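You operate a simulated robot arm through the tools that you are given. There is no shell and no other tool. Be economical: measure what you need, move in short steps, check, and stop when the job is done.

Carry out the task below with a simulated robot arm. There is one attempt and no reset: what you move stays moved.

JOB
Drive both bolts of the drawbar-end shock to 80 NM, top bolt first.
Fine: grey driver back in its dock.

The check looks at the end state, three seconds after you hand in, the way a careful person would. Anything else that was tipped, shoved, dropped, spilled or broken makes it a failure.

ROBOT AND FRAMES
A 6-joint arm with a two-finger parallel gripper, fixed in place. Base frame: the origin is at the foot of the arm, x ahead of it, y to its left, z up; the work surface is at about z = 712. Readings come in mm, degrees, newtons and seconds.
With the tool pointing down near the work surface it reaches from about 220 to 620 mm from the base axis. Its first joint turns from -66.0 to 66.0 degrees. Payload 2.7 kg.
The TCP is the grasp point between the finger pads, 23 mm short of the fingertips. In the tool frame z runs along the fingers and y along their closing line. The gripper opens to 94 mm. The fingers are 38 mm wide and 10 mm thick; the gripper's body (54 by 96 mm) begins 39 mm behind the TCP.
Orientation is that of the tool frame in the base frame, as a unit quaternion [x, y, z, w]. With the fingers straight down and closing along the base's y, the tool's x points along the base's -x, its y along +y and its z along -z.

CONTROLS
- The arm moves only by the tool play_rows. Its argument "steps" is a list of rows, each a list of 6 numbers: the shift along the tool's x, y, z in units of 20 mm (1.0 is 20 mm), then the turn, a rotation vector about the tool's x, y, z in units of 4 degrees (1.0 is 4 degrees). In form: [[dx, dy, dz, ax, ay, az], ...]. A call has 1 to 20 rows; each row shifts and turns the commanded pose from where the row before left it, along the tool's axes as they then stand. "claw" is the closure in counts, from 0 (fully open) to 255 (shut), set as the call begins (left out, the last holds). A call with a number of a shift or a turn outside -1 to 1 is refused whole. Each row takes 0.2 s and may step no farther than 50 mm and 8.6 degrees from the row before; otherwise, or with a gripper value out of range, the whole call is refused. A pose out of reach is approached as far as the arm can. The call stops where the force on the tool passes 50 N (or 10 N more than at its start, if that is more) or the arm is blocked; 0.2 s more then pass. The fingers move at their own pace (about 45 mm/s each) and stop on an object; they squeeze with about 21 N. The grip force told is the motor's: it shows also when the fingers shut on nothing. Time passes only in rows, and 0.2 s behind the last, so rows that do not move let the fingers close. The reply holds the time, the measured pose of the TCP, the force on the tool along the base axes, the opening and the grip force, in the units named above and with some noise, with the torque about the TCP (base axes, N m) and any sound that the robot's microphone picked up.
- Cameras (640 x 400 px; columns grow to the right, rows downward): "scene" is fixed at [51, -425.1, 1388]; the picture's right is [0.92, -0.40, 0.00], its down [-0.29, -0.67, -0.68] and it looks along [0.27, 0.62, -0.73] (base axes); focal length 214 px, centre (320, 200). "wrist" rides on the gripper at [86, 16, -74] in the tool frame; the picture's right is [-0.18, 0.98, 0.00], its down [-0.58, -0.11, -0.81] and it looks along [-0.79, -0.15, 0.59] (tool axes); focal length 243 px, centre (320, 200).
- snapshot(camera): a new picture of that camera. The clock stands still meanwhile.
- pixel_to_xyz(camera, pixels): for up to 12 pixels [column, row] of the newest picture of that camera ("zoom" is the newest enlarged one), the place [x, y, z] in the base frame of the surface seen there, good to about 3 mm. The clock stands still meanwhile.
- enlarge(camera, box): a new picture of the part [left, top, right, bottom] of that camera's present view, enlarged. The clock stands still meanwhile.
- finish_job(): hands the job in; it is judged then, once.

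Keep the steps short. Do not move on a guess: measure, check each grasp and each placing, and mend mistakes. In all there are 80 turns and 34 pictures (those below and enlarged ones count). Leave the gripper open and the arm clear of the work at the hand-in unless told otherwise, and finish with a single line.

The tools are called as name(argument=value, ...) on one line, values as JSON. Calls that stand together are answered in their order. play_rows: Moves the arm, as the interface text tells. Its arguments: {"type":"object","properties":{"steps":{"type":"array","items":{"type":"array","items":{"type":"number"}}},"claw":{"type":"number"}},"required":["steps"]} The other tools are called the same way: snapshot (camera) takes a picture; pixel_to_xyz (camera, pixels) gives the place of the surface under pixels of a picture; enlarge (camera, box) takes an enlarged picture of a part of a camera's view; finish_job () hands the job in.

At the start:

```text
time_s: 0.0
tcp_pos: [331.8, 348.3, 1157.5]
tool_rot: [0.0, 1.0, 0.0, 0.0]
wrist_force: [0.6, -0.8, -0.1]
moment: [-0.01, -0.02, 0.01]
gripper_width: 94.1
grasp_force: 0.1
```

scene: 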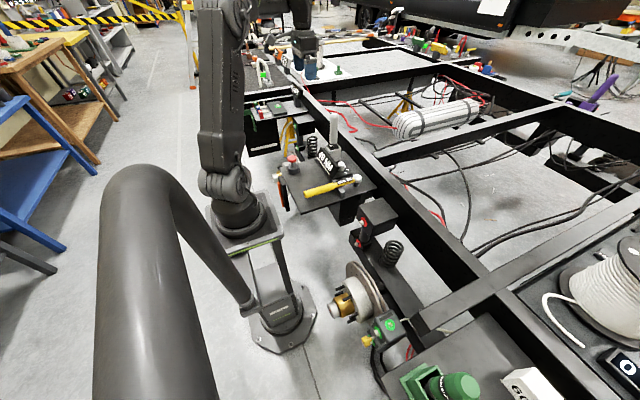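
wrist: 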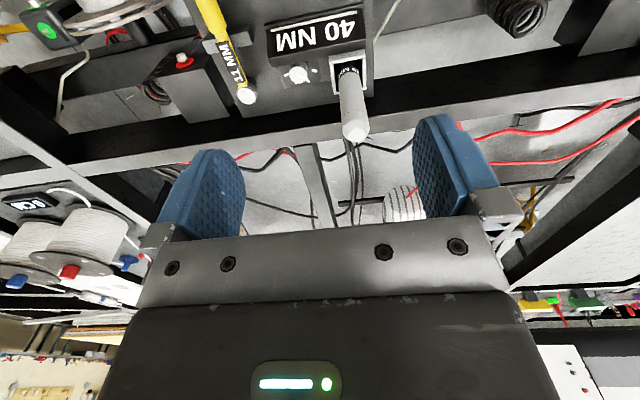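

I see a trailer chassis, a small tray with a "40 NM" dock and grey driver near scene (330,170), and a wheel hub near (360,290). I'll enlarge both areas to see them properly.

enlarge(camera="scene", box=[240, 90, 420, 220])

enlarge(camera="scene", box=[320, 190, 640, 400])

enlarge(camera="wrist", box=[0, 0, 560, 200])

```text
3.08 times, centred on (330, 155) of scene
```

zoom: 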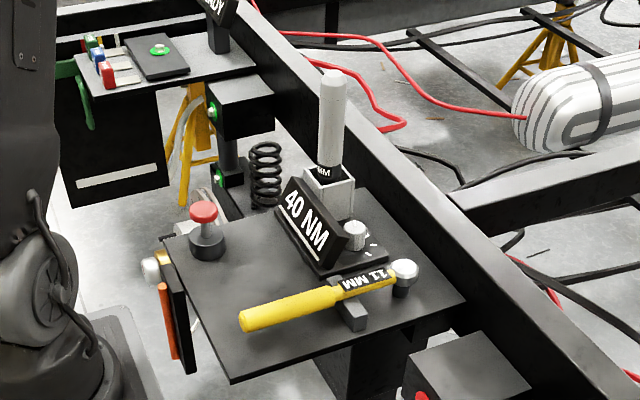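

```text
1.90 times, centred on (480, 295) of scene
```

zoom: 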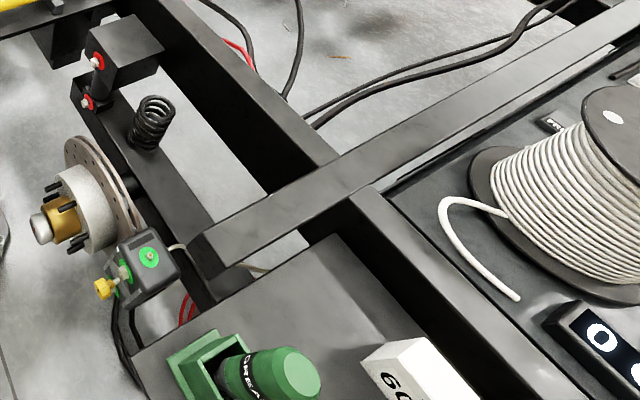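

```text
1.14 times, centred on (280, 100) of wrist
```

zoom: 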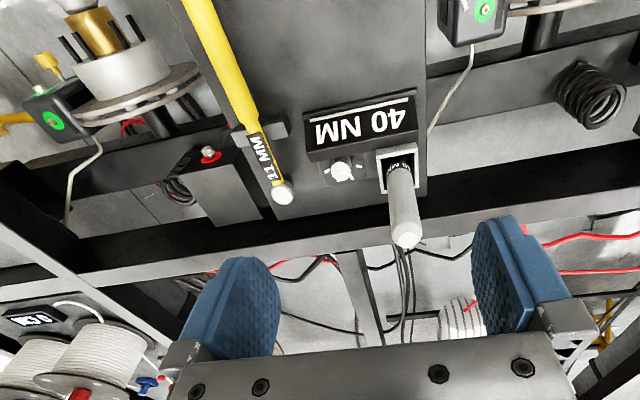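

The tray carries a white/grey driver in a dock, a "40 NM" display with a knob beside it, a red button and a yellow 11 MM tool. There are two candidate shocks: one with red marks near the hub and one with green marks. I'll measure the key points first.

pixel_to_xyz(camera="zoom", pixels=[[405, 238], [398, 172], [384, 188], [342, 171], [360, 120], [282, 194], [210, 155], [585, 95], [485, 10], [55, 122], [100, 30], [420, 140]])

pixel_to_xyz(camera="scene", pixels=[[333, 115], [292, 157], [311, 187], [355, 178], [368, 222], [363, 243], [299, 122], [301, 142], [392, 253], [391, 325], [260, 95], [480, 370]])

snapshot(camera="scene")

```text
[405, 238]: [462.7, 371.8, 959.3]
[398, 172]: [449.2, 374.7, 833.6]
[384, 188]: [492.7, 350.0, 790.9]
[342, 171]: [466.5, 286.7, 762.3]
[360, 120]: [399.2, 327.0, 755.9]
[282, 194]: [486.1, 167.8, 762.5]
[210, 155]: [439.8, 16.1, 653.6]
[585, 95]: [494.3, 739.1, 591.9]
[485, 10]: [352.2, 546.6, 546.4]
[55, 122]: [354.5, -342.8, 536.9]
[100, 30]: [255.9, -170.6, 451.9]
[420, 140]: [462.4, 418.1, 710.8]
```

```text
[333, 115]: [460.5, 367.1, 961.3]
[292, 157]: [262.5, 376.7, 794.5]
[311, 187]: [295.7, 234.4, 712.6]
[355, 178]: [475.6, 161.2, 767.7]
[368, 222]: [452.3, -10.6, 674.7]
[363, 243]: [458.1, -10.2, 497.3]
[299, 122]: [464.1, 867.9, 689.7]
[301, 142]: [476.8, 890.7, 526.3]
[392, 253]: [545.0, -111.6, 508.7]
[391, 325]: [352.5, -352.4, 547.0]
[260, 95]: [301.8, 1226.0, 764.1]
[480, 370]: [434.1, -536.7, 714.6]
```

```text
28 pictures are left
```

scene: 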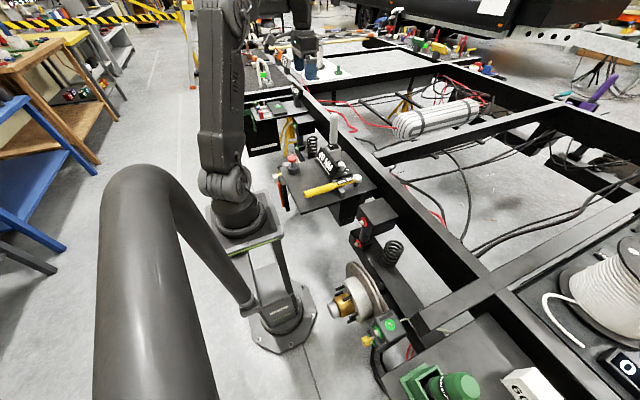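

The rail runs along y at x≈430–500. The red-marked shock is at y≈-10 and the green-marked one at y≈870. I need to work out which end the drawbar is on, so I'll enlarge both ends of the frame.

enlarge(camera="scene", box=[230, 0, 520, 180])

enlarge(camera="scene", box=[330, 190, 430, 260])

enlarge(camera="scene", box=[440, 0, 640, 130])

```text
2.21 times, centred on (375, 90) of scene
```

zoom: 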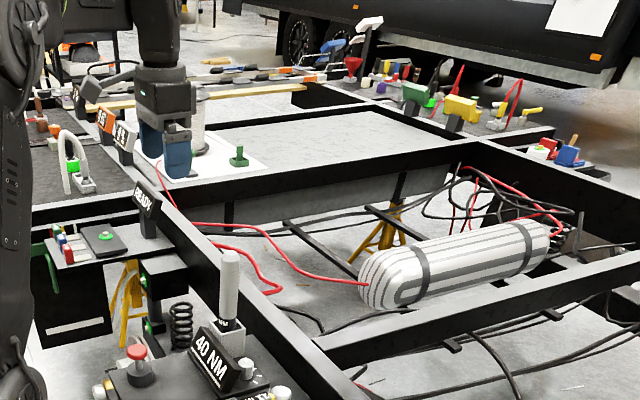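

```text
5.71 times, centred on (380, 225) of scene
```

zoom: 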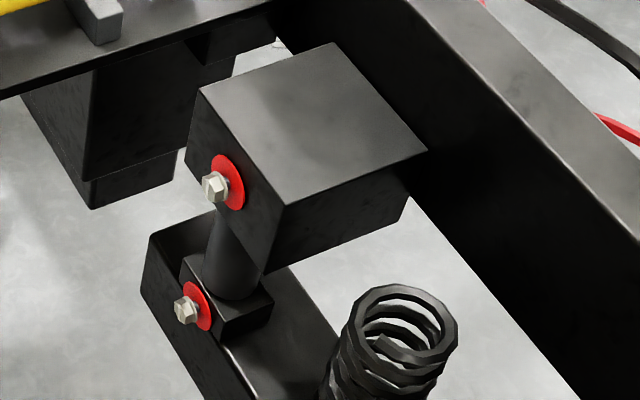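

```text
3.08 times, centred on (540, 65) of scene
```

zoom: 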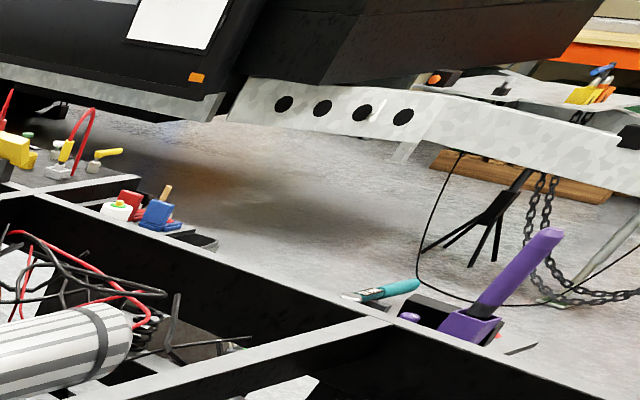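

The white drawbar at the back belongs to another trailer. I'll turn the wrist camera toward -y, staying high, to see that end of our frame. I'm turning +80° about tool z.

play_rows(steps=[[0, 0, 0, 0, 0, 1], [0, 0, 0, 0, 0, 1], [0, 0, 0, 0, 0, 1], [0, 0, 0, 0, 0, 1], [0, 0, 0, 0, 0, 1], [0, 0, 0, 0, 0, 1], [0, 0, 0, 0, 0, 1], [0, 0, 0, 0, 0, 1], [0, 0, 0, 0, 0, 1], [0, 0, 0, 0, 0, 1], [0, 0, 0, 0, 0, 1], [0, 0, 0, 0, 0, 1], [0, 0, 0, 0, 0, 1], [0, 0, 0, 0, 0, 1], [0, 0, 0, 0, 0, 1], [0, 0, 0, 0, 0, 1]], claw=0)

snapshot(camera="wrist")

```text
time_s: 3.4
tcp_pos: [332.5, 349.2, 1158.4]
tool_rot: [0.53, 0.848, 0.0, -0.001]
wrist_force: [0.0, -0.8, 0.2]
moment: [-0.04, 0.0, -0.01]
gripper_width: 94.0
grasp_force: 0.0
```

```text
24 pictures are left
```

wrist: 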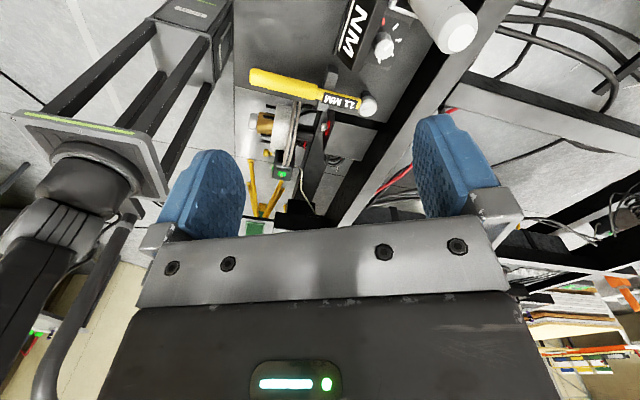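

The gripper hides the far end. I'll tilt the tool 40° so the fingers point outward and the upper half of the picture shows the -y end of the frame.

play_rows(steps=[[0, 0, 0, 0, -1, 0], [0, 0, 0, 0, -1, 0], [0, 0, 0, 0, -1, 0], [0, 0, 0, 0, -1, 0], [0, 0, 0, 0, -1, 0], [0, 0, 0, 0, -1, 0], [0, 0, 0, 0, -1, 0], [0, 0, 0, 0, -1, 0], [0, 0, 0, 0, -1, 0], [0, 0, 0, 0, -1, 0]])

snapshot(camera="wrist")

```text
time_s: 5.6
tcp_pos: [331.4, 349.3, 1156.9]
tool_rot: [0.499, 0.796, -0.183, 0.291]
wrist_force: [-0.4, 0.7, -0.7]
moment: [-0.02, 0.02, 0.01]
gripper_width: 94.2
grasp_force: 0.0
```

```text
23 pictures are left
```

wrist: 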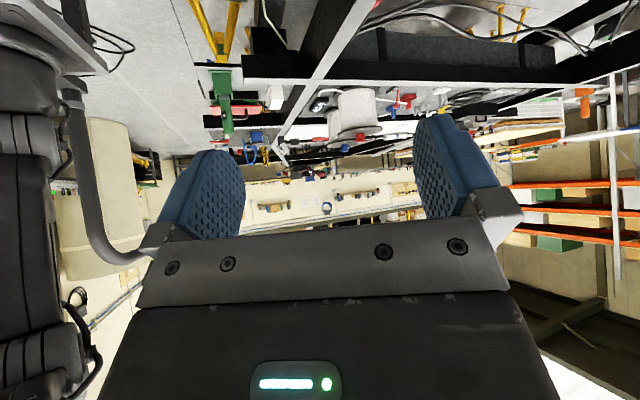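

enlarge(camera="wrist", box=[180, 20, 580, 220])

```text
1.60 times, centred on (380, 120) of wrist
```

zoom: 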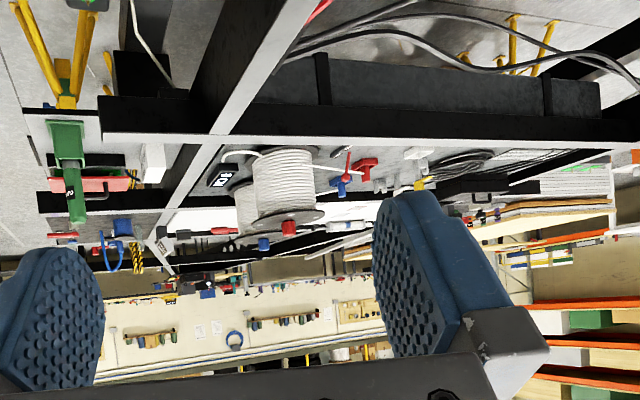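

A diagonal member seems to start near zoom (150,240). I'll look closer for a drawbar converging there.

enlarge(camera="wrist", box=[240, 120, 400, 220])

```text
4.00 times, centred on (320, 170) of wrist
```

zoom: 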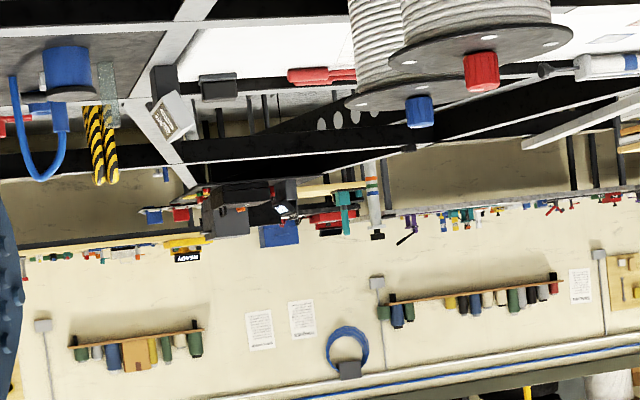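

The rails converge into an A-frame with a coupling at the -y end, so the drawbar-end shock is the red-marked one at y≈-10. I'm turning the tool back to vertical for a close look at the dock and dial.

play_rows(steps=[[0, 0, 0, 0, 1, 0], [0, 0, 0, 0, 1, 0], [0, 0, 0, 0, 1, 0], [0, 0, 0, 0, 1, 0], [0, 0, 0, 0, 1, 0], [0, 0, 0, 0, 1, 0], [0, 0, 0, 0, 1, 0], [0, 0, 0, 0, 1, 0], [0, 0, 0, 0, 1, 0], [0, 0, 0, 0, 1, 0]])

play_rows(steps=[[0, 0, 0, 0, 0, -1], [0, 0, 0, 0, 0, -1], [0, 0, 0, 0, 0, -1], [0, 0, 0, 0, 0, -1], [0, 0, 0, 0, 0, -1], [0, 0, 0, 0, 0, -1], [0, 0, 0, 0, 0, -1], [0, 0, 0, 0, 0, -1], [0, 0, 0, 0, 0, -1], [0, 0, 0, 0, 0, -1], [0, 0, 0, 0, 0, -1], [0, 0, 0, 0, 0, -1], [0, 0, 0, 0, 0, -1], [0, 0, 0, 0, 0, -1], [0, 0, 0, 0, 0, -1], [0, 0, 0, 0, 0, -1]])

enlarge(camera="wrist", box=[240, 0, 400, 150])

enlarge(camera="scene", box=[300, 110, 370, 200])

```text
time_s: 7.8
tcp_pos: [332.1, 349.2, 1157.3]
tool_rot: [0.53, 0.848, 0.001, -0.001]
wrist_force: [0.2, -0.4, 0.3]
moment: [-0.01, -0.01, 0.01]
gripper_width: 93.9
grasp_force: 0.1
```

```text
time_s: 11.2
tcp_pos: [333.0, 348.0, 1157.8]
tool_rot: [-0.001, 1.0, 0.0, 0.0]
wrist_force: [-0.7, 0.9, -0.7]
moment: [-0.01, 0.02, -0.01]
gripper_width: 94.0
grasp_force: 0.1
```

```text
2.67 times, centred on (320, 75) of wrist
```

zoom: 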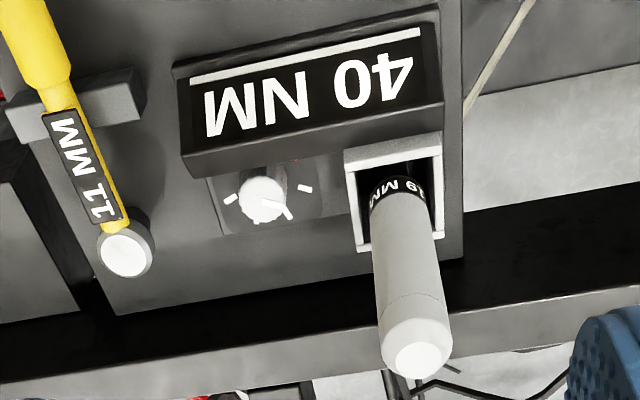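

```text
4.44 times, centred on (335, 155) of scene
```

zoom: 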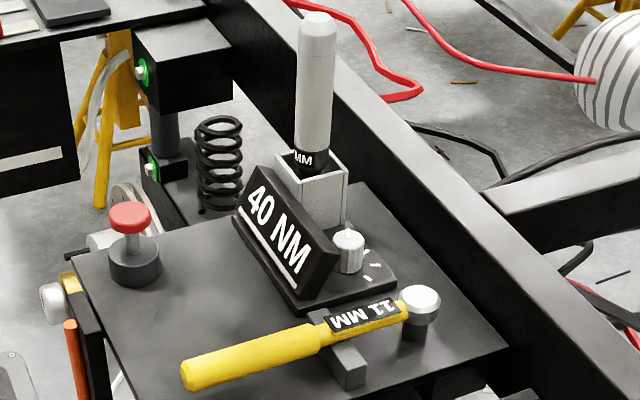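

The grey driver reads "19 MM" and its dock has a knob with tick marks. I'll descend to TCP ≈ (370,290,900), which is clear of everything, to read the dial closely.

play_rows(steps=[[-0.142, -0.223, 0.988, 0, 0, 0], [-0.142, -0.223, 0.988, 0, 0, 0], [-0.142, -0.223, 0.988, 0, 0, 0], [-0.142, -0.223, 0.988, 0, 0, 0], [-0.142, -0.223, 0.988, 0, 0, 0], [-0.142, -0.223, 0.988, 0, 0, 0], [-0.142, -0.223, 0.988, 0, 0, 0], [-0.142, -0.223, 0.988, 0, 0, 0], [-0.142, -0.223, 0.988, 0, 0, 0], [-0.142, -0.223, 0.988, 0, 0, 0], [-0.142, -0.223, 0.988, 0, 0, 0], [-0.142, -0.223, 0.988, 0, 0, 0], [-0.142, -0.223, 0.988, 0, 0, 0]])

enlarge(camera="wrist", box=[180, 0, 500, 200])

```text
time_s: 14.0
tcp_pos: [367.6, 290.7, 900.1]
tool_rot: [0.0, 1.0, 0.0, 0.0]
wrist_force: [-0.1, 0.2, -0.2]
moment: [0.02, -0.01, 0.0]
gripper_width: 93.8
grasp_force: 0.0
```

```text
2.00 times, centred on (340, 100) of wrist
```

zoom: 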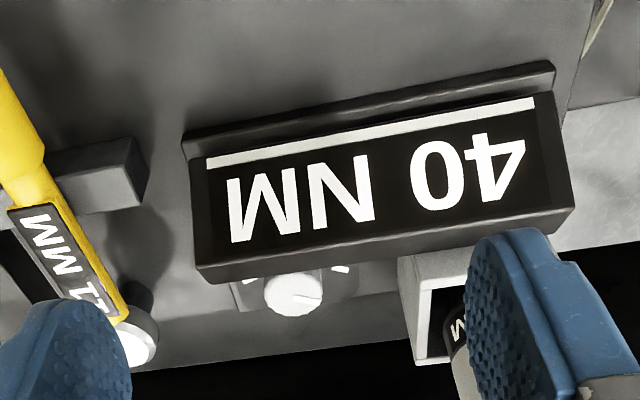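

The sign hides the dial from this angle, so I'll go up and forward to TCP (430,290,1000) for a steeper view.

play_rows(steps=[[0, 0, -1, 0, 0, 0], [-0.6, 0, -0.8, 0, 0, 0], [-0.6, 0, -0.8, 0, 0, 0], [-0.6, 0, -0.8, 0, 0, 0], [-0.6, 0, -0.8, 0, 0, 0], [-0.6, 0, -0.8, 0, 0, 0]])

enlarge(camera="wrist", box=[230, 0, 390, 100])

```text
time_s: 15.4
tcp_pos: [428.8, 289.4, 1000.0]
tool_rot: [0.0, 1.0, 0.0, 0.001]
wrist_force: [0.7, -0.3, -0.6]
moment: [0.04, 0.03, 0.01]
gripper_width: 93.9
grasp_force: 0.0
```

```text
4.00 times, centred on (310, 50) of wrist
```

zoom: 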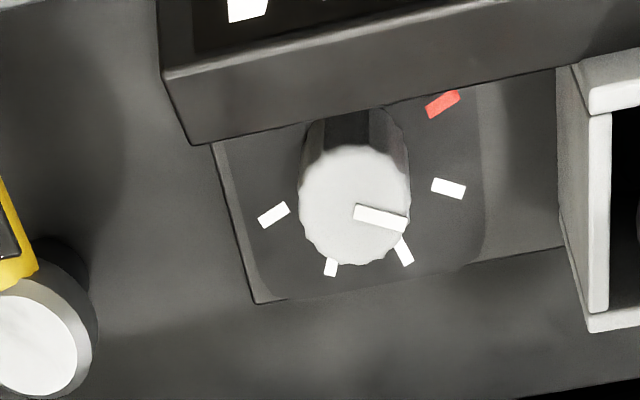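

I can see the dial now: four white ticks at zoom (273,215), (330,267), (403,250) and (448,188), one red tick at (443,104), and a pointer on the knob. I'll measure them.

pixel_to_xyz(camera="zoom", pixels=[[273, 215], [330, 267], [403, 250], [448, 188], [443, 104], [360, 211], [402, 223], [355, 205], [305, 200], [355, 262], [412, 205], [355, 150]])

pixel_to_xyz(camera="zoom", pixels=[[230, 285], [180, 80], [195, 140], [550, 60], [590, 90], [600, 250], [570, 75], [600, 325], [40, 320], [90, 330], [520, 330], [610, 150]])

```text
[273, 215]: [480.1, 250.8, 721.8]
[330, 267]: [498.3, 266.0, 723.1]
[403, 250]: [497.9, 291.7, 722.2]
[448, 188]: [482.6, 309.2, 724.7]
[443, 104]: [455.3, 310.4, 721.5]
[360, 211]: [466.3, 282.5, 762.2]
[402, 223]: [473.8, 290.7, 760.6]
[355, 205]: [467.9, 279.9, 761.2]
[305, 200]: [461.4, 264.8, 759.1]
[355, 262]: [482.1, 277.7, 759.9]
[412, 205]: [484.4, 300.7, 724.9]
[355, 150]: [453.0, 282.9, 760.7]
```

```text
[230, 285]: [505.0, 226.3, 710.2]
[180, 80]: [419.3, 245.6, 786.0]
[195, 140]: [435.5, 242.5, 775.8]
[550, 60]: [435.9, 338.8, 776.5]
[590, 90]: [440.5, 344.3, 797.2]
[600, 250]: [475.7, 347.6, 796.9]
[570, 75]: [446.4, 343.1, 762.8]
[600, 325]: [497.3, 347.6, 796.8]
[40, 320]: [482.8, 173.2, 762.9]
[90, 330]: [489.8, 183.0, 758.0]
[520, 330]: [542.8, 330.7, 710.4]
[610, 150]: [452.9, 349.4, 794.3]
```

The knob centre is ≈(467.5,281), its top is z≈761 and its radius ≈15. The ticks sit about 45° apart and the pointer is at the (482,309) tick, which reads 40. The sign's rear edge is at x≈436, so I'll turn the knob in 45° ratchets with the fingers closing near y. First I move above the knob, pre-close to about 50 mm and pre-turn by -22.5°.

play_rows(steps=[[-0.387, -0.084, 1, 0, 0, 0], [-0.387, -0.084, 1, 0, 0, 0], [-0.387, -0.084, 1, 0, 0, 0], [-0.387, -0.084, 1, 0, 0, 0], [-0.387, -0.084, 1, 0, 0, 0], [0, 0, 0, 0, 0, -0.94], [0, 0, 0, 0, 0, -0.94], [0, 0, 0, 0, 0, -0.94], [0, 0, 0, 0, 0, -0.94], [0, 0, 0, 0, 0, -0.94], [0, 0, 0, 0, 0, -0.94]], claw=119)

snapshot(camera="wrist")

```text
time_s: 17.8
tcp_pos: [468.3, 282.0, 900.2]
tool_rot: [-0.195, 0.981, 0.0, -0.001]
wrist_force: [0.3, 0.6, 0.1]
moment: [-0.01, -0.01, 0.02]
gripper_width: 50.0
grasp_force: 0.0
```

```text
16 pictures are left
```

wrist: 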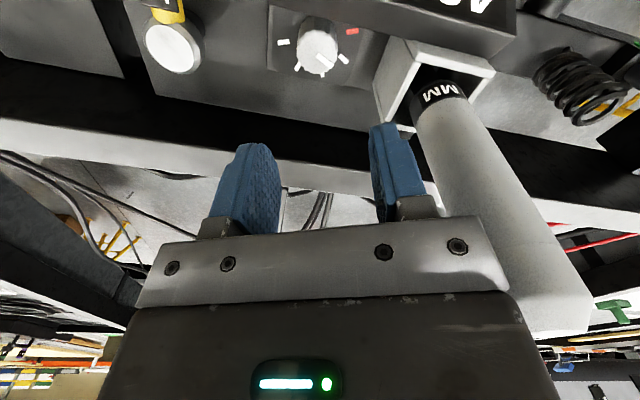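

I'm centred above the knob with the driver to the side. Next I descend 139 mm so the tips come to z≈738, then close on the knob.

play_rows(steps=[[0, 0, 1, 0, 0, 0], [0, 0, 1, 0, 0, 0], [0, 0, 1, 0, 0, 0], [0, 0, 1, 0, 0, 0], [0, 0, 1, 0, 0, 0], [0, 0, 1, 0, 0, 0], [0, 0, 0.95, 0, 0, 0]])

play_rows(steps=[[0, 0, 0, 0, 0, 0], [0, 0, 0, 0, 0, 0], [0, 0, 0, 0, 0, 0]], claw=255)

```text
time_s: 19.4
tcp_pos: [473.6, 283.3, 764.9]
tool_rot: [-0.193, 0.981, 0.004, 0.009]
wrist_force: [31.4, 5.7, 9.2]
moment: [0.21, 0.7, -1.07]
gripper_width: 47.3
grasp_force: 0.2
```

```text
time_s: 20.2
tcp_pos: [470.4, 280.8, 762.3]
tool_rot: [-0.196, 0.981, 0.0, 0.003]
wrist_force: [29.4, -11.9, 10.1]
moment: [0.24, 0.18, -0.09]
gripper_width: 33.5
grasp_force: 45.0
```

The tool felt a +x push of about 30 N; the open finger corner likely grazed the sign's rear edge. The knob is gripped at a width of 33.5. I'll relax the commanded position by +3 mm in x and read the force again.

play_rows(steps=[[-0.139, -0.057, 0, 0, 0, 0], [0, 0, 0, 0, 0, 0]])

enlarge(camera="scene", box=[290, 120, 390, 200])

```text
time_s: 20.8
tcp_pos: [470.4, 279.4, 763.2]
tool_rot: [-0.195, 0.981, -0.001, 0.0]
wrist_force: [12.1, -16.4, 21.7]
moment: [0.24, -0.23, 0.04]
gripper_width: 33.3
grasp_force: 44.7
```

```text
5.00 times, centred on (340, 160) of scene
```

zoom: 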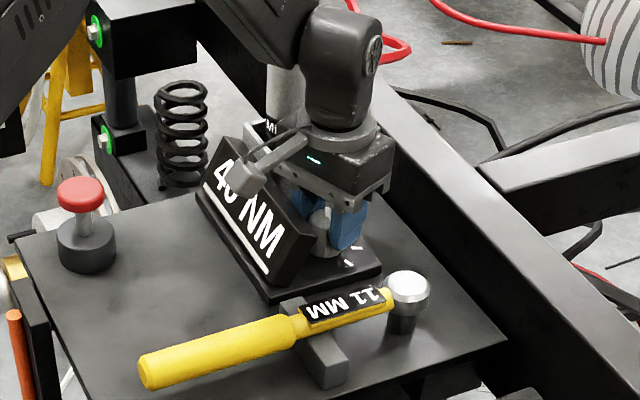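

The sign still reads 40 NM and nothing has shifted. The knob centre is ≈(470.5,279.4). I'll relieve the rest: -2 mm in y, +1 in x and up 4 mm.

play_rows(steps=[[-0.01, -0.11, -0.2, 0, 0, 0], [0, 0, 0, 0, 0, 0]])

```text
time_s: 21.4
tcp_pos: [471.4, 282.2, 761.5]
tool_rot: [-0.196, 0.981, 0.0, 0.0]
wrist_force: [26.6, 9.1, -28.4]
moment: [-0.59, -0.73, -0.22]
gripper_width: 33.2
grasp_force: 45.6
```

The grip itself is loading the sensor. I'll open slightly to about 41 mm to settle and read the free force.

play_rows(steps=[[0, 0, 0, 0, 0, 0], [0, 0, 0, 0, 0, 0], [0, 0, 0, 0, 0, 0]], claw=144)

```text
time_s: 22.2
tcp_pos: [471.3, 279.1, 765.6]
tool_rot: [-0.195, 0.981, 0.0, -0.001]
wrist_force: [15.4, -4.2, -7.5]
moment: [-0.12, -0.04, -0.23]
gripper_width: 36.0
grasp_force: 0.1
```

The fingers are also blocked while opening (36 of 41 mm), so the finger corner is touching the sign back at x≈443. I'll slide 4 mm along tool -x, away from the sign, and grip the knob off-centre on the pads.

play_rows(steps=[[-0.2, 0, 0, 0, 0, 0], [0, 0, 0, 0, 0, 0], [0, 0, 0, 0, 0, 0]])

```text
time_s: 23.0
tcp_pos: [475.1, 282.4, 765.3]
tool_rot: [-0.197, 0.98, 0.0, 0.0]
wrist_force: [-0.7, -0.4, -1.3]
moment: [0.02, -0.03, -0.01]
gripper_width: 40.5
grasp_force: 0.0
```

It's free now (forces ≈0, width 40.5). I'll close on the knob and check.

play_rows(steps=[[0, 0, 0, 0, 0, 0], [0, 0, 0, 0, 0, 0]], claw=255)

play_rows(steps=[[0, -0.022, 0, 0, 0, 0.94], [0, -0.022, 0, 0, 0, 0.94], [0, -0.022, 0, 0, 0, 0.94], [0, -0.022, 0, 0, 0, 0.94], [0, -0.022, 0, 0, 0, 0.94], [0, -0.022, 0, 0, 0, 0.94], [0, -0.022, 0, 0, 0, 0.94], [0, -0.022, 0, 0, 0, 0.94], [0, -0.022, 0, 0, 0, 0.94], [0, -0.022, 0, 0, 0, 0.94], [0, -0.022, 0, 0, 0, 0.94], [0, -0.022, 0, 0, 0, 0.94]])

enlarge(camera="scene", box=[290, 120, 390, 200])

```text
time_s: 23.6
tcp_pos: [473.7, 280.3, 763.7]
tool_rot: [-0.196, 0.981, 0.0, 0.0]
wrist_force: [-3.1, 5.1, 0.0]
moment: [-0.08, 0.17, -0.05]
gripper_width: 32.9
grasp_force: 45.1
```

```text
time_s: 26.2
tcp_pos: [474.6, 277.4, 764.8]
tool_rot: [0.196, 0.981, 0.0, 0.0]
wrist_force: [-14.8, 13.7, -0.2]
moment: [0.03, -0.79, -0.09]
gripper_width: 32.8
grasp_force: 44.6
```

```text
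5.00 times, centred on (340, 160) of scene
```

zoom: 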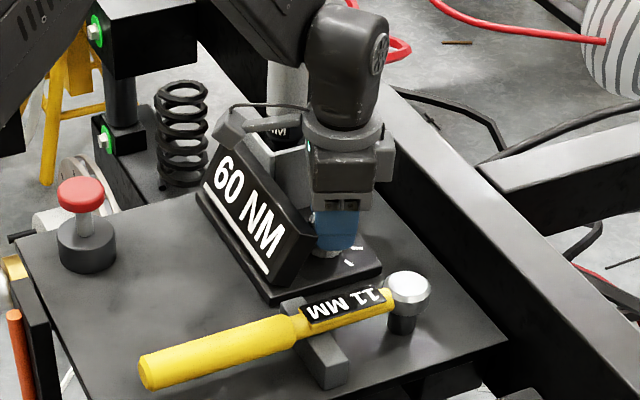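

It now reads 60 NM, so one 45° clockwise step adds 20. I'll open, ratchet back around the same axis, re-grip and turn another 45°.

play_rows(steps=[[0, 0, 0, 0, 0, 0], [0, 0, 0, 0, 0, 0], [0, 0.022, 0, 0, 0, -0.94], [0, 0.022, 0, 0, 0, -0.94], [0, 0.022, 0, 0, 0, -0.94], [0, 0.022, 0, 0, 0, -0.94], [0, 0.022, 0, 0, 0, -0.94], [0, 0.022, 0, 0, 0, -0.94], [0, 0.022, 0, 0, 0, -0.94], [0, 0.022, 0, 0, 0, -0.94], [0, 0.022, 0, 0, 0, -0.94], [0, 0.022, 0, 0, 0, -0.94], [0, 0.022, 0, 0, 0, -0.94], [0, 0.022, 0, 0, 0, -0.94]], claw=144)

play_rows(steps=[[0, 0, 0, 0, 0, 0], [0, 0, 0, 0, 0, 0], [0, 0, 0, 0, 0, 0], [0, -0.022, 0, 0, 0, 0.94], [0, -0.022, 0, 0, 0, 0.94], [0, -0.022, 0, 0, 0, 0.94], [0, -0.022, 0, 0, 0, 0.94], [0, -0.022, 0, 0, 0, 0.94], [0, -0.022, 0, 0, 0, 0.94], [0, -0.022, 0, 0, 0, 0.94], [0, -0.022, 0, 0, 0, 0.94], [0, -0.022, 0, 0, 0, 0.94], [0, -0.022, 0, 0, 0, 0.94], [0, -0.022, 0, 0, 0, 0.94], [0, -0.022, 0, 0, 0, 0.94]], claw=255)

```text
time_s: 29.2
tcp_pos: [476.3, 281.5, 764.8]
tool_rot: [-0.195, 0.981, 0.001, -0.001]
wrist_force: [0.2, -0.6, -0.3]
moment: [0.0, 0.01, -0.02]
gripper_width: 40.9
grasp_force: 0.1
```

```text
time_s: 32.4
tcp_pos: [476.0, 279.2, 763.9]
tool_rot: [0.197, 0.98, 0.0, 0.0]
wrist_force: [-10.6, 14.4, 9.6]
moment: [-0.16, -0.28, -0.03]
gripper_width: 33.7
grasp_force: 45.8
```

The second turn is done. I'll release, rotate back to straight around the knob axis, rise 140 mm, and check the sign and dial.

play_rows(steps=[[0, 0, 0, 0, 0, 0], [0, 0, 0, 0, 0, 0], [0, 0.022, 0, 0, 0, -0.94], [0, 0.022, 0, 0, 0, -0.94], [0, 0.022, 0, 0, 0, -0.94], [0, 0.022, 0, 0, 0, -0.94], [0, 0.022, 0, 0, 0, -0.94], [0, 0.022, 0, 0, 0, -0.94], [0, 0, -1, 0, 0, 0], [0, 0, -1, 0, 0, 0], [0, 0, -1, 0, 0, 0], [0, 0, -1, 0, 0, 0], [0, 0, -1, 0, 0, 0], [0, 0, -1, 0, 0, 0], [0, 0, -1, 0, 0, 0], [0, 0, -1, 0, 0, 0]], claw=144)

enlarge(camera="scene", box=[290, 90, 430, 260])

```text
time_s: 35.8
tcp_pos: [476.4, 278.7, 924.3]
tool_rot: [0.0, 1.0, 0.0, 0.001]
wrist_force: [0.4, 0.5, 0.2]
moment: [0.0, 0.02, -0.03]
gripper_width: 41.3
grasp_force: 0.0
```

```text
2.35 times, centred on (360, 175) of scene
```

zoom: 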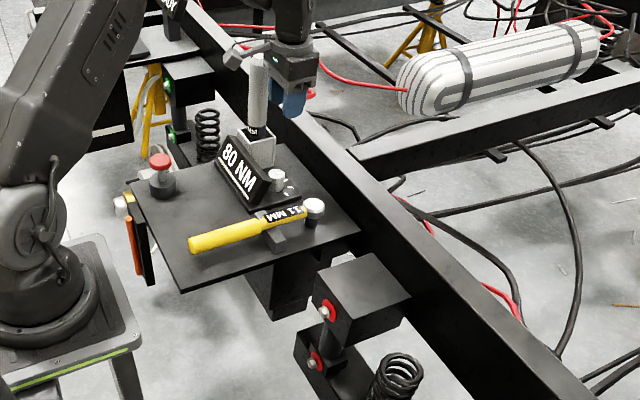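

It reads 80 NM. I'll measure both bolts, their red washers and bracket faces, and the driver from this zoom.

pixel_to_xyz(camera="zoom", pixels=[[322, 313], [331, 308], [311, 360], [320, 358], [340, 316], [317, 290], [257, 60], [257, 80], [256, 100], [256, 115], [258, 131], [309, 335]])

pixel_to_xyz(camera="scene", pixels=[[365, 222]])

```text
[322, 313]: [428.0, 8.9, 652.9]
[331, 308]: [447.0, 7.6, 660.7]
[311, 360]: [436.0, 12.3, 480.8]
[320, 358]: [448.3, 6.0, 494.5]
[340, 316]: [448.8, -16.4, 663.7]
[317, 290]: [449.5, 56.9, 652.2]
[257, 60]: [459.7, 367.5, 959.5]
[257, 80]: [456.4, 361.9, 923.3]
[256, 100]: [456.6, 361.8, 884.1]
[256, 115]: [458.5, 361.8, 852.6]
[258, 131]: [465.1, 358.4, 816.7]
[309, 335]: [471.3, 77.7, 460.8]
```

```text
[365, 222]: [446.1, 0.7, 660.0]
```

The bolt heads are ≈(428,9,655) and ≈(436,12,483), facing -x. The driver is vertical at about (463,372). I'll take it side-on with the tool pointing +y and the camera up; afterwards, reversing back to tool-down makes the socket point +x. First I raise and back off in y, then yaw +90°.

play_rows(steps=[[0, -0.6, -1, 0, 0, 0], [0, -0.6, -1, 0, 0, 0], [0, -0.6, -1, 0, 0, 0], [0, -0.6, -1, 0, 0, 0], [0, 0, 0, 0, 0, 1], [0, 0, 0, 0, 0, 1], [0, 0, 0, 0, 0, 1], [0, 0, 0, 0, 0, 1], [0, 0, 0, 0, 0, 1], [0, 0, 0, 0, 0, 1], [0, 0, 0, 0, 0, 1], [0, 0, 0, 0, 0, 1], [0, 0, 0, 0, 0, 1], [0, 0, 0, 0, 0, 1], [0, 0, 0, 0, 0, 1], [0, 0, 0, 0, 0, 1], [0, 0, 0, 0, 0, 1], [0, 0, 0, 0, 0, 1], [0, 0, 0, 0, 0, 1]], claw=60)

play_rows(steps=[[0, 0, 0, 0, 0, 1], [0, 0, 0, 0, 0, 1], [0, 0, 0, 0, 0, 1], [0, 0, 0, 0, 0, 1], [0, 0, 0, 0, 0, 1], [0, 0, 0, 0, 0, 1], [0, 0, 0, 0, 0, 1], [0, 0, 0, 0, 0, 0.5]])

```text
time_s: 39.8
tcp_pos: [476.1, 231.6, 1006.2]
tool_rot: [0.501, 0.866, -0.001, 0.0]
wrist_force: [0.0, -0.1, 0.5]
moment: [0.0, 0.04, -0.03]
gripper_width: 71.9
grasp_force: 0.1
```

```text
time_s: 41.6
tcp_pos: [476.3, 231.2, 1005.2]
tool_rot: [0.708, 0.706, 0.0, 0.001]
wrist_force: [-0.1, 0.4, -0.5]
moment: [0.01, -0.03, -0.01]
gripper_width: 71.7
grasp_force: 0.1
```

The yaw is good (tool x = +y). Next I pitch +90° so the fingers point +y.

play_rows(steps=[[0, 0, 0, 0, 1, 0], [0, 0, 0, 0, 1, 0], [0, 0, 0, 0, 1, 0], [0, 0, 0, 0, 1, 0], [0, 0, 0, 0, 1, 0], [0, 0, 0, 0, 1, 0], [0, 0, 0, 0, 1, 0], [0, 0, 0, 0, 1, 0], [0, 0, 0, 0, 1, 0], [0, 0, 0, 0, 1, 0], [0, 0, 0, 0, 1, 0]])

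play_rows(steps=[[0, 0, 0, 0, 1, 0], [0, 0, 0, 0, 1, 0], [0, 0, 0, 0, 1, 0], [0, 0, 0, 0, 1, 0], [0, 0, 0, 0, 1, 0], [0, 0, 0, 0, 1, 0], [0, 0, 0, 0, 1, 0], [0, 0, 0, 0, 1, 0], [0, 0, 0, 0, 1, 0], [0, 0, 0, 0, 1, 0], [0, 0, 0, 0, 1, 0], [0, 0, 0, 0, 0.5, 0]])

```text
time_s: 44.0
tcp_pos: [475.7, 230.5, 1004.8]
tool_rot: [0.655, 0.655, 0.266, -0.266]
wrist_force: [-0.1, -0.3, 0.8]
moment: [-0.01, -0.01, 0.0]
gripper_width: 71.9
grasp_force: 0.0
```

```text
time_s: 46.6
tcp_pos: [476.5, 230.5, 1006.1]
tool_rot: [-0.499, -0.5, -0.5, 0.501]
wrist_force: [-1.2, 0.0, -1.1]
moment: [0.01, -0.02, 0.01]
gripper_width: 71.8
grasp_force: 0.0
```

The tool now points +y with x up and closing along x. I'm moving to the pre-grasp (463.5, 300, 875).

play_rows(steps=[[-0.936, -0.093, 0.5, 0, 0, 0], [-0.936, -0.093, 0.5, 0, 0, 0], [-0.936, -0.093, 0.5, 0, 0, 0], [-0.936, -0.093, 0.5, 0, 0, 0], [-0.936, -0.093, 0.5, 0, 0, 0], [-0.936, -0.093, 0.5, 0, 0, 0], [-0.936, -0.093, 0.5, 0, 0, 0]])

snapshot(camera="wrist")

```text
time_s: 48.2
tcp_pos: [461.9, 304.2, 873.7]
tool_rot: [0.5, 0.5, 0.501, -0.5]
wrist_force: [-0.1, 0.2, -0.1]
moment: [-0.04, 0.01, 0.0]
gripper_width: 72.0
grasp_force: 0.1
```

```text
12 pictures are left
```

wrist: 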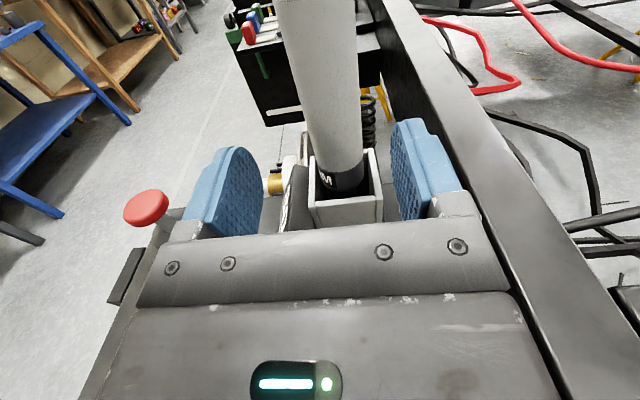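

The driver sits between the fingers. I'll measure its surface and the dock rim.

pixel_to_xyz(camera="wrist", pixels=[[301, 100], [330, 100], [358, 100], [310, 140], [336, 145], [361, 140], [324, 180], [345, 185], [313, 203], [381, 198], [375, 153], [312, 158]])

```text
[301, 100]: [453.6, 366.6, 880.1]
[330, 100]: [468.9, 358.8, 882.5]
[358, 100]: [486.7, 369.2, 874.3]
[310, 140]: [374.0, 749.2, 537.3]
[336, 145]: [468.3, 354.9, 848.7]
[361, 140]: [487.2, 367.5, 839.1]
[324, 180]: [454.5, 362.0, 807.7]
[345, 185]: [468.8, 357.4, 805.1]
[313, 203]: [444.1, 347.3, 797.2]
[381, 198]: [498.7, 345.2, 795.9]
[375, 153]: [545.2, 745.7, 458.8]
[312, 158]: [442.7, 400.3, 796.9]
```

The driver axis is ≈(470, 373) with radius ≈17. I shift +8 mm in x, advance 68 mm in y, then close.

play_rows(steps=[[0, 0.21, 0, 0, 0, 0], [0, 0.21, 0, 0, 0, 0], [0, 0, 0.85, 0, 0, 0], [0, 0, 0.85, 0, 0, 0], [0, 0, 0.85, 0, 0, 0], [0, 0, 0.85, 0, 0, 0]])

play_rows(steps=[[0, 0, 0, 0, 0, 0], [0, 0, 0, 0, 0, 0], [0, 0, 0, 0, 0, 0], [0, 0, 0, 0, 0, 0]], claw=255)

```text
time_s: 49.6
tcp_pos: [472.4, 370.2, 875.1]
tool_rot: [0.5, 0.5, 0.501, -0.499]
wrist_force: [0.0, 0.1, -0.5]
moment: [0.01, 0.02, 0.03]
gripper_width: 72.1
grasp_force: 0.0
```

```text
time_s: 50.6
tcp_pos: [473.8, 369.3, 874.5]
tool_rot: [0.499, 0.501, 0.5, -0.501]
wrist_force: [-1.5, 1.4, -0.8]
moment: [0.17, 0.19, 0.01]
gripper_width: 37.6
grasp_force: 21.6
```

It's gripped (width 37.6, force 21.6, small side load). I'll call this pose P0, and lift straight up 160 mm.

play_rows(steps=[[0.5, 0, 0, 0, 0, 0], [0.5, 0, 0, 0, 0, 0], [1, 0, 0, 0, 0, 0], [1, 0, 0, 0, 0, 0], [1, 0, 0, 0, 0, 0], [1, 0, 0, 0, 0, 0], [1, 0, 0, 0, 0, 0], [1, 0, 0, 0, 0, 0], [1, 0, 0, 0, 0, 0]])

enlarge(camera="scene", box=[250, 30, 410, 230])

```text
time_s: 52.6
tcp_pos: [473.3, 368.2, 1035.8]
tool_rot: [0.5, 0.5, 0.501, -0.5]
wrist_force: [-0.2, 0.2, -5.6]
moment: [-0.02, -0.04, -0.01]
gripper_width: 37.7
grasp_force: 21.0
```

```text
2.00 times, centred on (330, 130) of scene
```

zoom: 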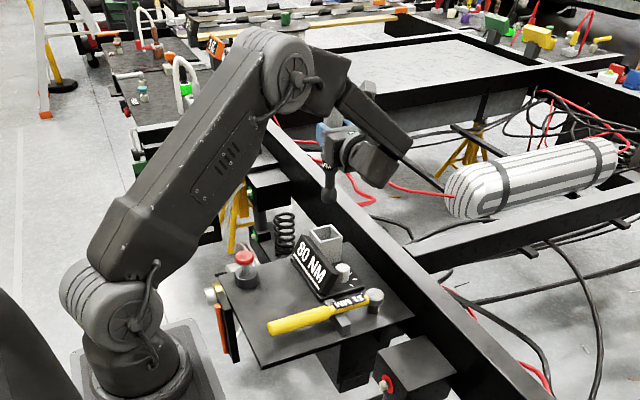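

The driver is out and the socket is visible at zoom (328,197). I'll measure its tip and stem.

pixel_to_xyz(camera="zoom", pixels=[[328, 201], [328, 195], [329, 185], [330, 175], [330, 163]])

```text
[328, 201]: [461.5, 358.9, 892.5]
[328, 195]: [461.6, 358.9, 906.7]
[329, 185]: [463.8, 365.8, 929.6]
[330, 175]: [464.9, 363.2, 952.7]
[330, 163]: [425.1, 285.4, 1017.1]
```

The socket tip is about 147 mm below the TCP. I'll pitch back -90° so the tool points down and the driver points -y, then yaw -90° so it points +x, all at z≈1035 in clear air.

play_rows(steps=[[0, 0, 0, 0, -1, 0], [0, 0, 0, 0, -1, 0], [0, 0, 0, 0, -1, 0], [0, 0, 0, 0, -1, 0], [0, 0, 0, 0, -1, 0], [0, 0, 0, 0, -1, 0], [0, 0, 0, 0, -1, 0], [0, 0, 0, 0, -1, 0], [0, 0, 0, 0, -1, 0], [0, 0, 0, 0, -1, 0], [0, 0, 0, 0, -1, 0], [0, 0, 0, 0, -1, 0], [0, 0, 0, 0, -1, 0], [0, 0, 0, 0, -1, 0], [0, 0, 0, 0, -1, 0], [0, 0, 0, 0, -1, 0], [0, 0, 0, 0, -1, 0], [0, 0, 0, 0, -1, 0], [0, 0, 0, 0, -1, 0], [0, 0, 0, 0, -1, 0]])

play_rows(steps=[[0, 0, 0, 0, -1, 0], [0, 0, 0, 0, -1, 0], [0, 0, 0, 0, -0.5, 0], [0, 0, 0, 0, 0, -1], [0, 0, 0, 0, 0, -1], [0, 0, 0, 0, 0, -1], [0, 0, 0, 0, 0, -1], [0, 0, 0, 0, 0, -1], [0, 0, 0, 0, 0, -1], [0, 0, 0, 0, 0, -1], [0, 0, 0, 0, 0, -1], [0, 0, 0, 0, 0, -1], [0, 0, 0, 0, 0, -1], [0, 0, 0, 0, 0, -1], [0, 0, 0, 0, 0, -1], [0, 0, 0, 0, 0, -1], [0, 0, 0, 0, 0, -1], [0, 0, 0, 0, 0, -1]])

play_rows(steps=[[0, 0, 0, 0, 0, -1], [0, 0, 0, 0, 0, -1], [0, 0, 0, 0, 0, -1], [0, 0, 0, 0, 0, -1], [0, 0, 0, 0, 0, -1], [0, 0, 0, 0, 0, -1], [0, 0, 0, 0, 0, -1], [0, 0, 0, 0, 0, -0.5]])

```text
time_s: 56.8
tcp_pos: [471.0, 368.7, 1035.0]
tool_rot: [0.705, 0.704, 0.061, -0.061]
wrist_force: [0.3, -0.3, -6.0]
moment: [0.09, 0.01, -0.05]
gripper_width: 37.7
grasp_force: 21.3
```

```text
time_s: 60.6
tcp_pos: [472.2, 369.0, 1033.9]
tool_rot: [0.258, 0.966, -0.001, 0.001]
wrist_force: [-0.3, -0.8, -5.6]
moment: [0.06, 0.11, 0.05]
gripper_width: 37.5
grasp_force: 21.2
```

```text
time_s: 62.4
tcp_pos: [469.6, 369.5, 1033.9]
tool_rot: [-0.001, 1.0, 0.0, 0.0]
wrist_force: [0.7, 0.2, -5.9]
moment: [0.02, 0.12, 0.04]
gripper_width: 37.9
grasp_force: 21.2
```

The driver now points +x with the tool down. I'll traverse at z≈1034 to about (245, 9), well clear above everything.

play_rows(steps=[[0.628, -1, 0, 0, 0, 0], [0.628, -1, 0, 0, 0, 0], [0.628, -1, 0, 0, 0, 0], [0.628, -1, 0, 0, 0, 0], [0.628, -1, 0, 0, 0, 0], [0.628, -1, 0, 0, 0, 0], [0.628, -1, 0, 0, 0, 0], [0.628, -1, 0, 0, 0, 0], [0.628, -1, 0, 0, 0, 0], [0.628, -1, 0, 0, 0, 0], [0.628, -1, 0, 0, 0, 0], [0.628, -1, 0, 0, 0, 0], [0.628, -1, 0, 0, 0, 0], [0.628, -1, 0, 0, 0, 0], [0.628, -1, 0, 0, 0, 0], [0.628, -1, 0, 0, 0, 0], [0.628, -1, 0, 0, 0, 0], [0.628, -1, 0, 0, 0, 0]])

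play_rows(steps=[[0, 0, 1, 0, 0, 0], [0, 0, 1, 0, 0, 0], [0, 0, 1, 0, 0, 0], [0, 0, 1, 0, 0, 0], [0, 0, 1, 0, 0, 0], [0, 0, 1, 0, 0, 0], [0, 0, 1, 0, 0, 0], [0, 0, 1, 0, 0, 0], [0, 0, 1, 0, 0, 0], [0, 0, 1, 0, 0, 0], [0, 0, 1, 0, 0, 0], [0, 0, 1, 0, 0, 0], [0, 0, 1, 0, 0, 0], [0, 0, 1, 0, 0, 0]])

enlarge(camera="scene", box=[290, 150, 430, 280])

```text
time_s: 66.2
tcp_pos: [243.9, 8.7, 1036.5]
tool_rot: [-0.001, 1.0, 0.0, 0.001]
wrist_force: [0.0, 0.8, -6.0]
moment: [-0.01, 0.09, -0.01]
gripper_width: 37.5
grasp_force: 21.2
```

```text
time_s: 69.2
tcp_pos: [244.3, 9.1, 753.4]
tool_rot: [0.001, 1.0, 0.001, 0.0]
wrist_force: [0.1, 0.0, -7.2]
moment: [-0.03, 0.11, 0.02]
gripper_width: 37.7
grasp_force: 21.4
```

```text
3.08 times, centred on (360, 215) of scene
```

zoom: 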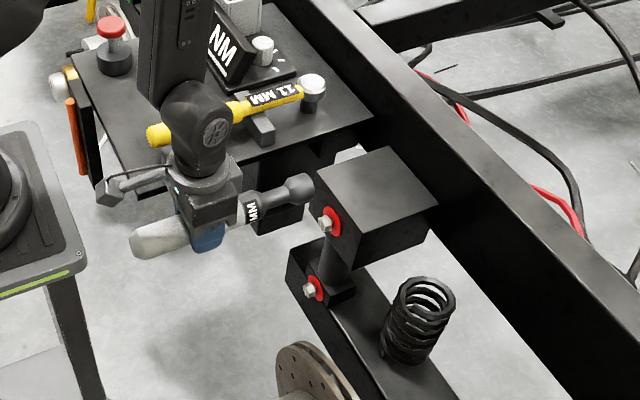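

The picture shows the driver level, pointing +x. I'll measure the socket end and both bolt heads and washers in one view.

pixel_to_xyz(camera="zoom", pixels=[[325, 224], [320, 226], [327, 220], [335, 212], [333, 233], [309, 291], [306, 293], [316, 281], [319, 296], [310, 187], [302, 190], [275, 195]])

enlarge(camera="scene", box=[345, 185, 385, 255])

```text
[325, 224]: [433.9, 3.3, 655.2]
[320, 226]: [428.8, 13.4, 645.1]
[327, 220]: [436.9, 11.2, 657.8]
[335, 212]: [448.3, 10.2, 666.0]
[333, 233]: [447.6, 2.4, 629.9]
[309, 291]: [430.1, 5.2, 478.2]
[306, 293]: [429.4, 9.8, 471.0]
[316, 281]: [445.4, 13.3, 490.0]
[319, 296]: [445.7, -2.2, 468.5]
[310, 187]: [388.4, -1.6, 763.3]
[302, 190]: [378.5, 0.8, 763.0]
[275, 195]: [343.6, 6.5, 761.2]
```

```text
5.71 times, centred on (365, 220) of scene
```

zoom: 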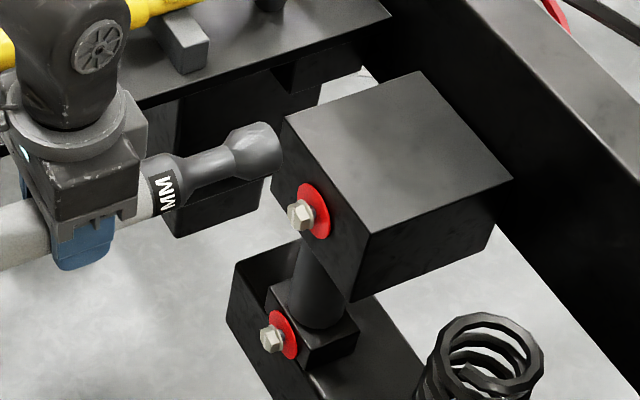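

I'll measure the washer rims and head front faces finely in this closer view.

pixel_to_xyz(camera="zoom", pixels=[[307, 186], [327, 221], [320, 237], [300, 192], [297, 216], [293, 214], [278, 313], [297, 346], [291, 357], [271, 318], [266, 338], [263, 336]])

pixel_to_xyz(camera="zoom", pixels=[[302, 230], [308, 205], [289, 206], [270, 351], [276, 330], [258, 331], [260, 126], [255, 150], [276, 165], [279, 150], [250, 177], [240, 150]])

```text
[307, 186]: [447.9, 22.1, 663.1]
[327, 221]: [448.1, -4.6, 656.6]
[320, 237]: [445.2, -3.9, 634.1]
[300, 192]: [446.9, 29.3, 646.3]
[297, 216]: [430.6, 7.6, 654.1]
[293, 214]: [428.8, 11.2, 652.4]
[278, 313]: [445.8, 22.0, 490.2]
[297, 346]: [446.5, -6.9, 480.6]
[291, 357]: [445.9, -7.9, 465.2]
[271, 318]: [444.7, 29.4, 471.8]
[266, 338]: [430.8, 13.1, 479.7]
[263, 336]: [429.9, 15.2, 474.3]
```

```text
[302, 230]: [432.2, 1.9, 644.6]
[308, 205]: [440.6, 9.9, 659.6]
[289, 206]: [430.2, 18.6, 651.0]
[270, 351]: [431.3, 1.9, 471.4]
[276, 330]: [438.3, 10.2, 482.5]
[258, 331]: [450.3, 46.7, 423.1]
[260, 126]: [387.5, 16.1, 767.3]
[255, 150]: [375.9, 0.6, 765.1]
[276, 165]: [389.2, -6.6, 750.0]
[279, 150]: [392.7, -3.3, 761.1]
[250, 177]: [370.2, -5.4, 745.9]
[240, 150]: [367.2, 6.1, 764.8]
```

Circle fits give the top bolt axis at (y 12, z 647.5) and the bottom at (y 11.5, z 473), with head fronts at x≈429 and washers at x≈446. The socket axis is at (y 9, z ≈754) and its tip at x≈391. I'll go down 107 mm, +3 mm in y, then forward 25 mm, stopping short of the head.

play_rows(steps=[[0, 0.15, 1, 0, 0, 0], [0, 0, 1, 0, 0, 0], [0, 0, 1, 0, 0, 0], [0, 0, 1, 0, 0, 0], [0, 0, 1, 0, 0, 0], [0, 0, 0.365, 0, 0, 0], [-0.5, 0, 0, 0, 0, 0], [-0.5, 0, 0, 0, 0, 0], [-0.25, 0, 0, 0, 0, 0]])

enlarge(camera="scene", box=[330, 190, 390, 250])

```text
time_s: 71.2
tcp_pos: [271.4, 11.9, 647.0]
tool_rot: [0.0, 1.0, 0.0, 0.001]
wrist_force: [-0.1, -0.1, -6.3]
moment: [-0.02, 0.14, -0.01]
gripper_width: 37.7
grasp_force: 21.4
```

```text
6.67 times, centred on (360, 220) of scene
```

zoom: 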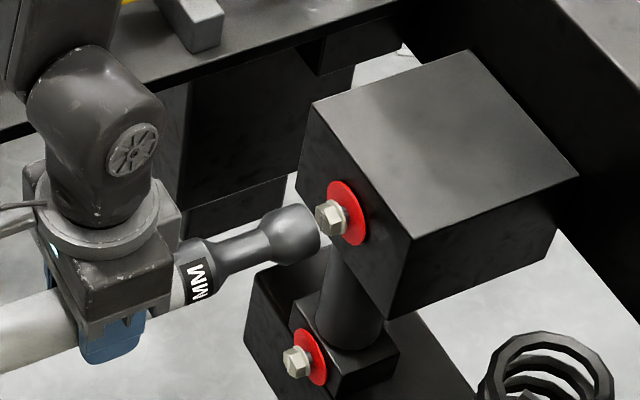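

The socket axis lines up with the top bolt head (line from (195,268) through (300,232) to about (328,221)). I'll advance slowly in 2–4 mm steps and watch force and sound.

play_rows(steps=[[-0.2, 0, 0, 0, 0, 0], [-0.2, 0, 0, 0, 0, 0], [-0.1, 0, 0, 0, 0, 0], [-0.1, 0, 0, 0, 0, 0], [-0.1, 0, 0, 0, 0, 0], [-0.1, 0, 0, 0, 0, 0]])

```text
time_s: 72.6
tcp_pos: [286.1, 12.2, 646.1]
tool_rot: [0.0, 1.0, 0.0, 0.0]
wrist_force: [0.1, 0.4, -5.8]
moment: [0.0, 0.15, 0.0]
gripper_width: 37.7
grasp_force: 21.2
```

No contact yet. I continue forward in 2 mm steps.

play_rows(steps=[[-0.1, 0, 0, 0, 0, 0], [-0.1, 0, 0, 0, 0, 0], [-0.1, 0, 0, 0, 0, 0], [-0.1, 0, 0, 0, 0, 0]])

```text
time_s: 73.6
tcp_pos: [293.6, 11.5, 646.9]
tool_rot: [-0.001, 1.0, 0.0, 0.001]
wrist_force: [-0.6, 0.0, -6.0]
moment: [0.01, 0.11, 0.03]
gripper_width: 37.6
grasp_force: 21.0
```

play_rows(steps=[[-0.1, 0, 0, 0, 0, 0], [-0.1, 0, 0, 0, 0, 0], [-0.1, 0, 0, 0, 0, 0], [0, 0, 0, 0, 0, 0], [0, 0, 0, 0, 0, 0]])

enlarge(camera="scene", box=[330, 190, 390, 250])

```text
time_s: 74.8
tcp_pos: [297.1, 11.4, 647.4]
tool_rot: [-0.001, 1.0, -0.001, -0.005]
wrist_force: [-22.6, 2.4, -4.2]
moment: [0.13, 0.02, 0.44]
gripper_width: 37.8
grasp_force: 21.2
```

```text
6.67 times, centred on (360, 220) of scene
```

zoom: 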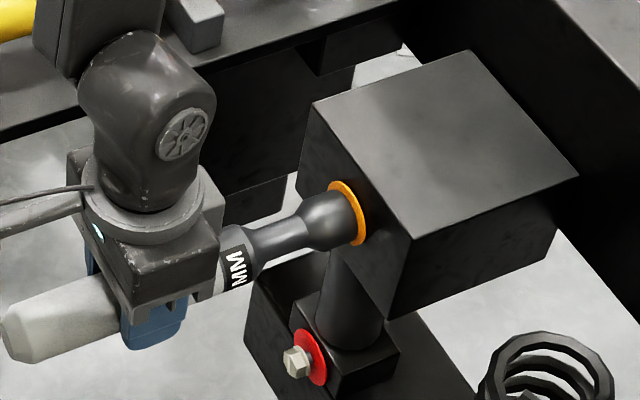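

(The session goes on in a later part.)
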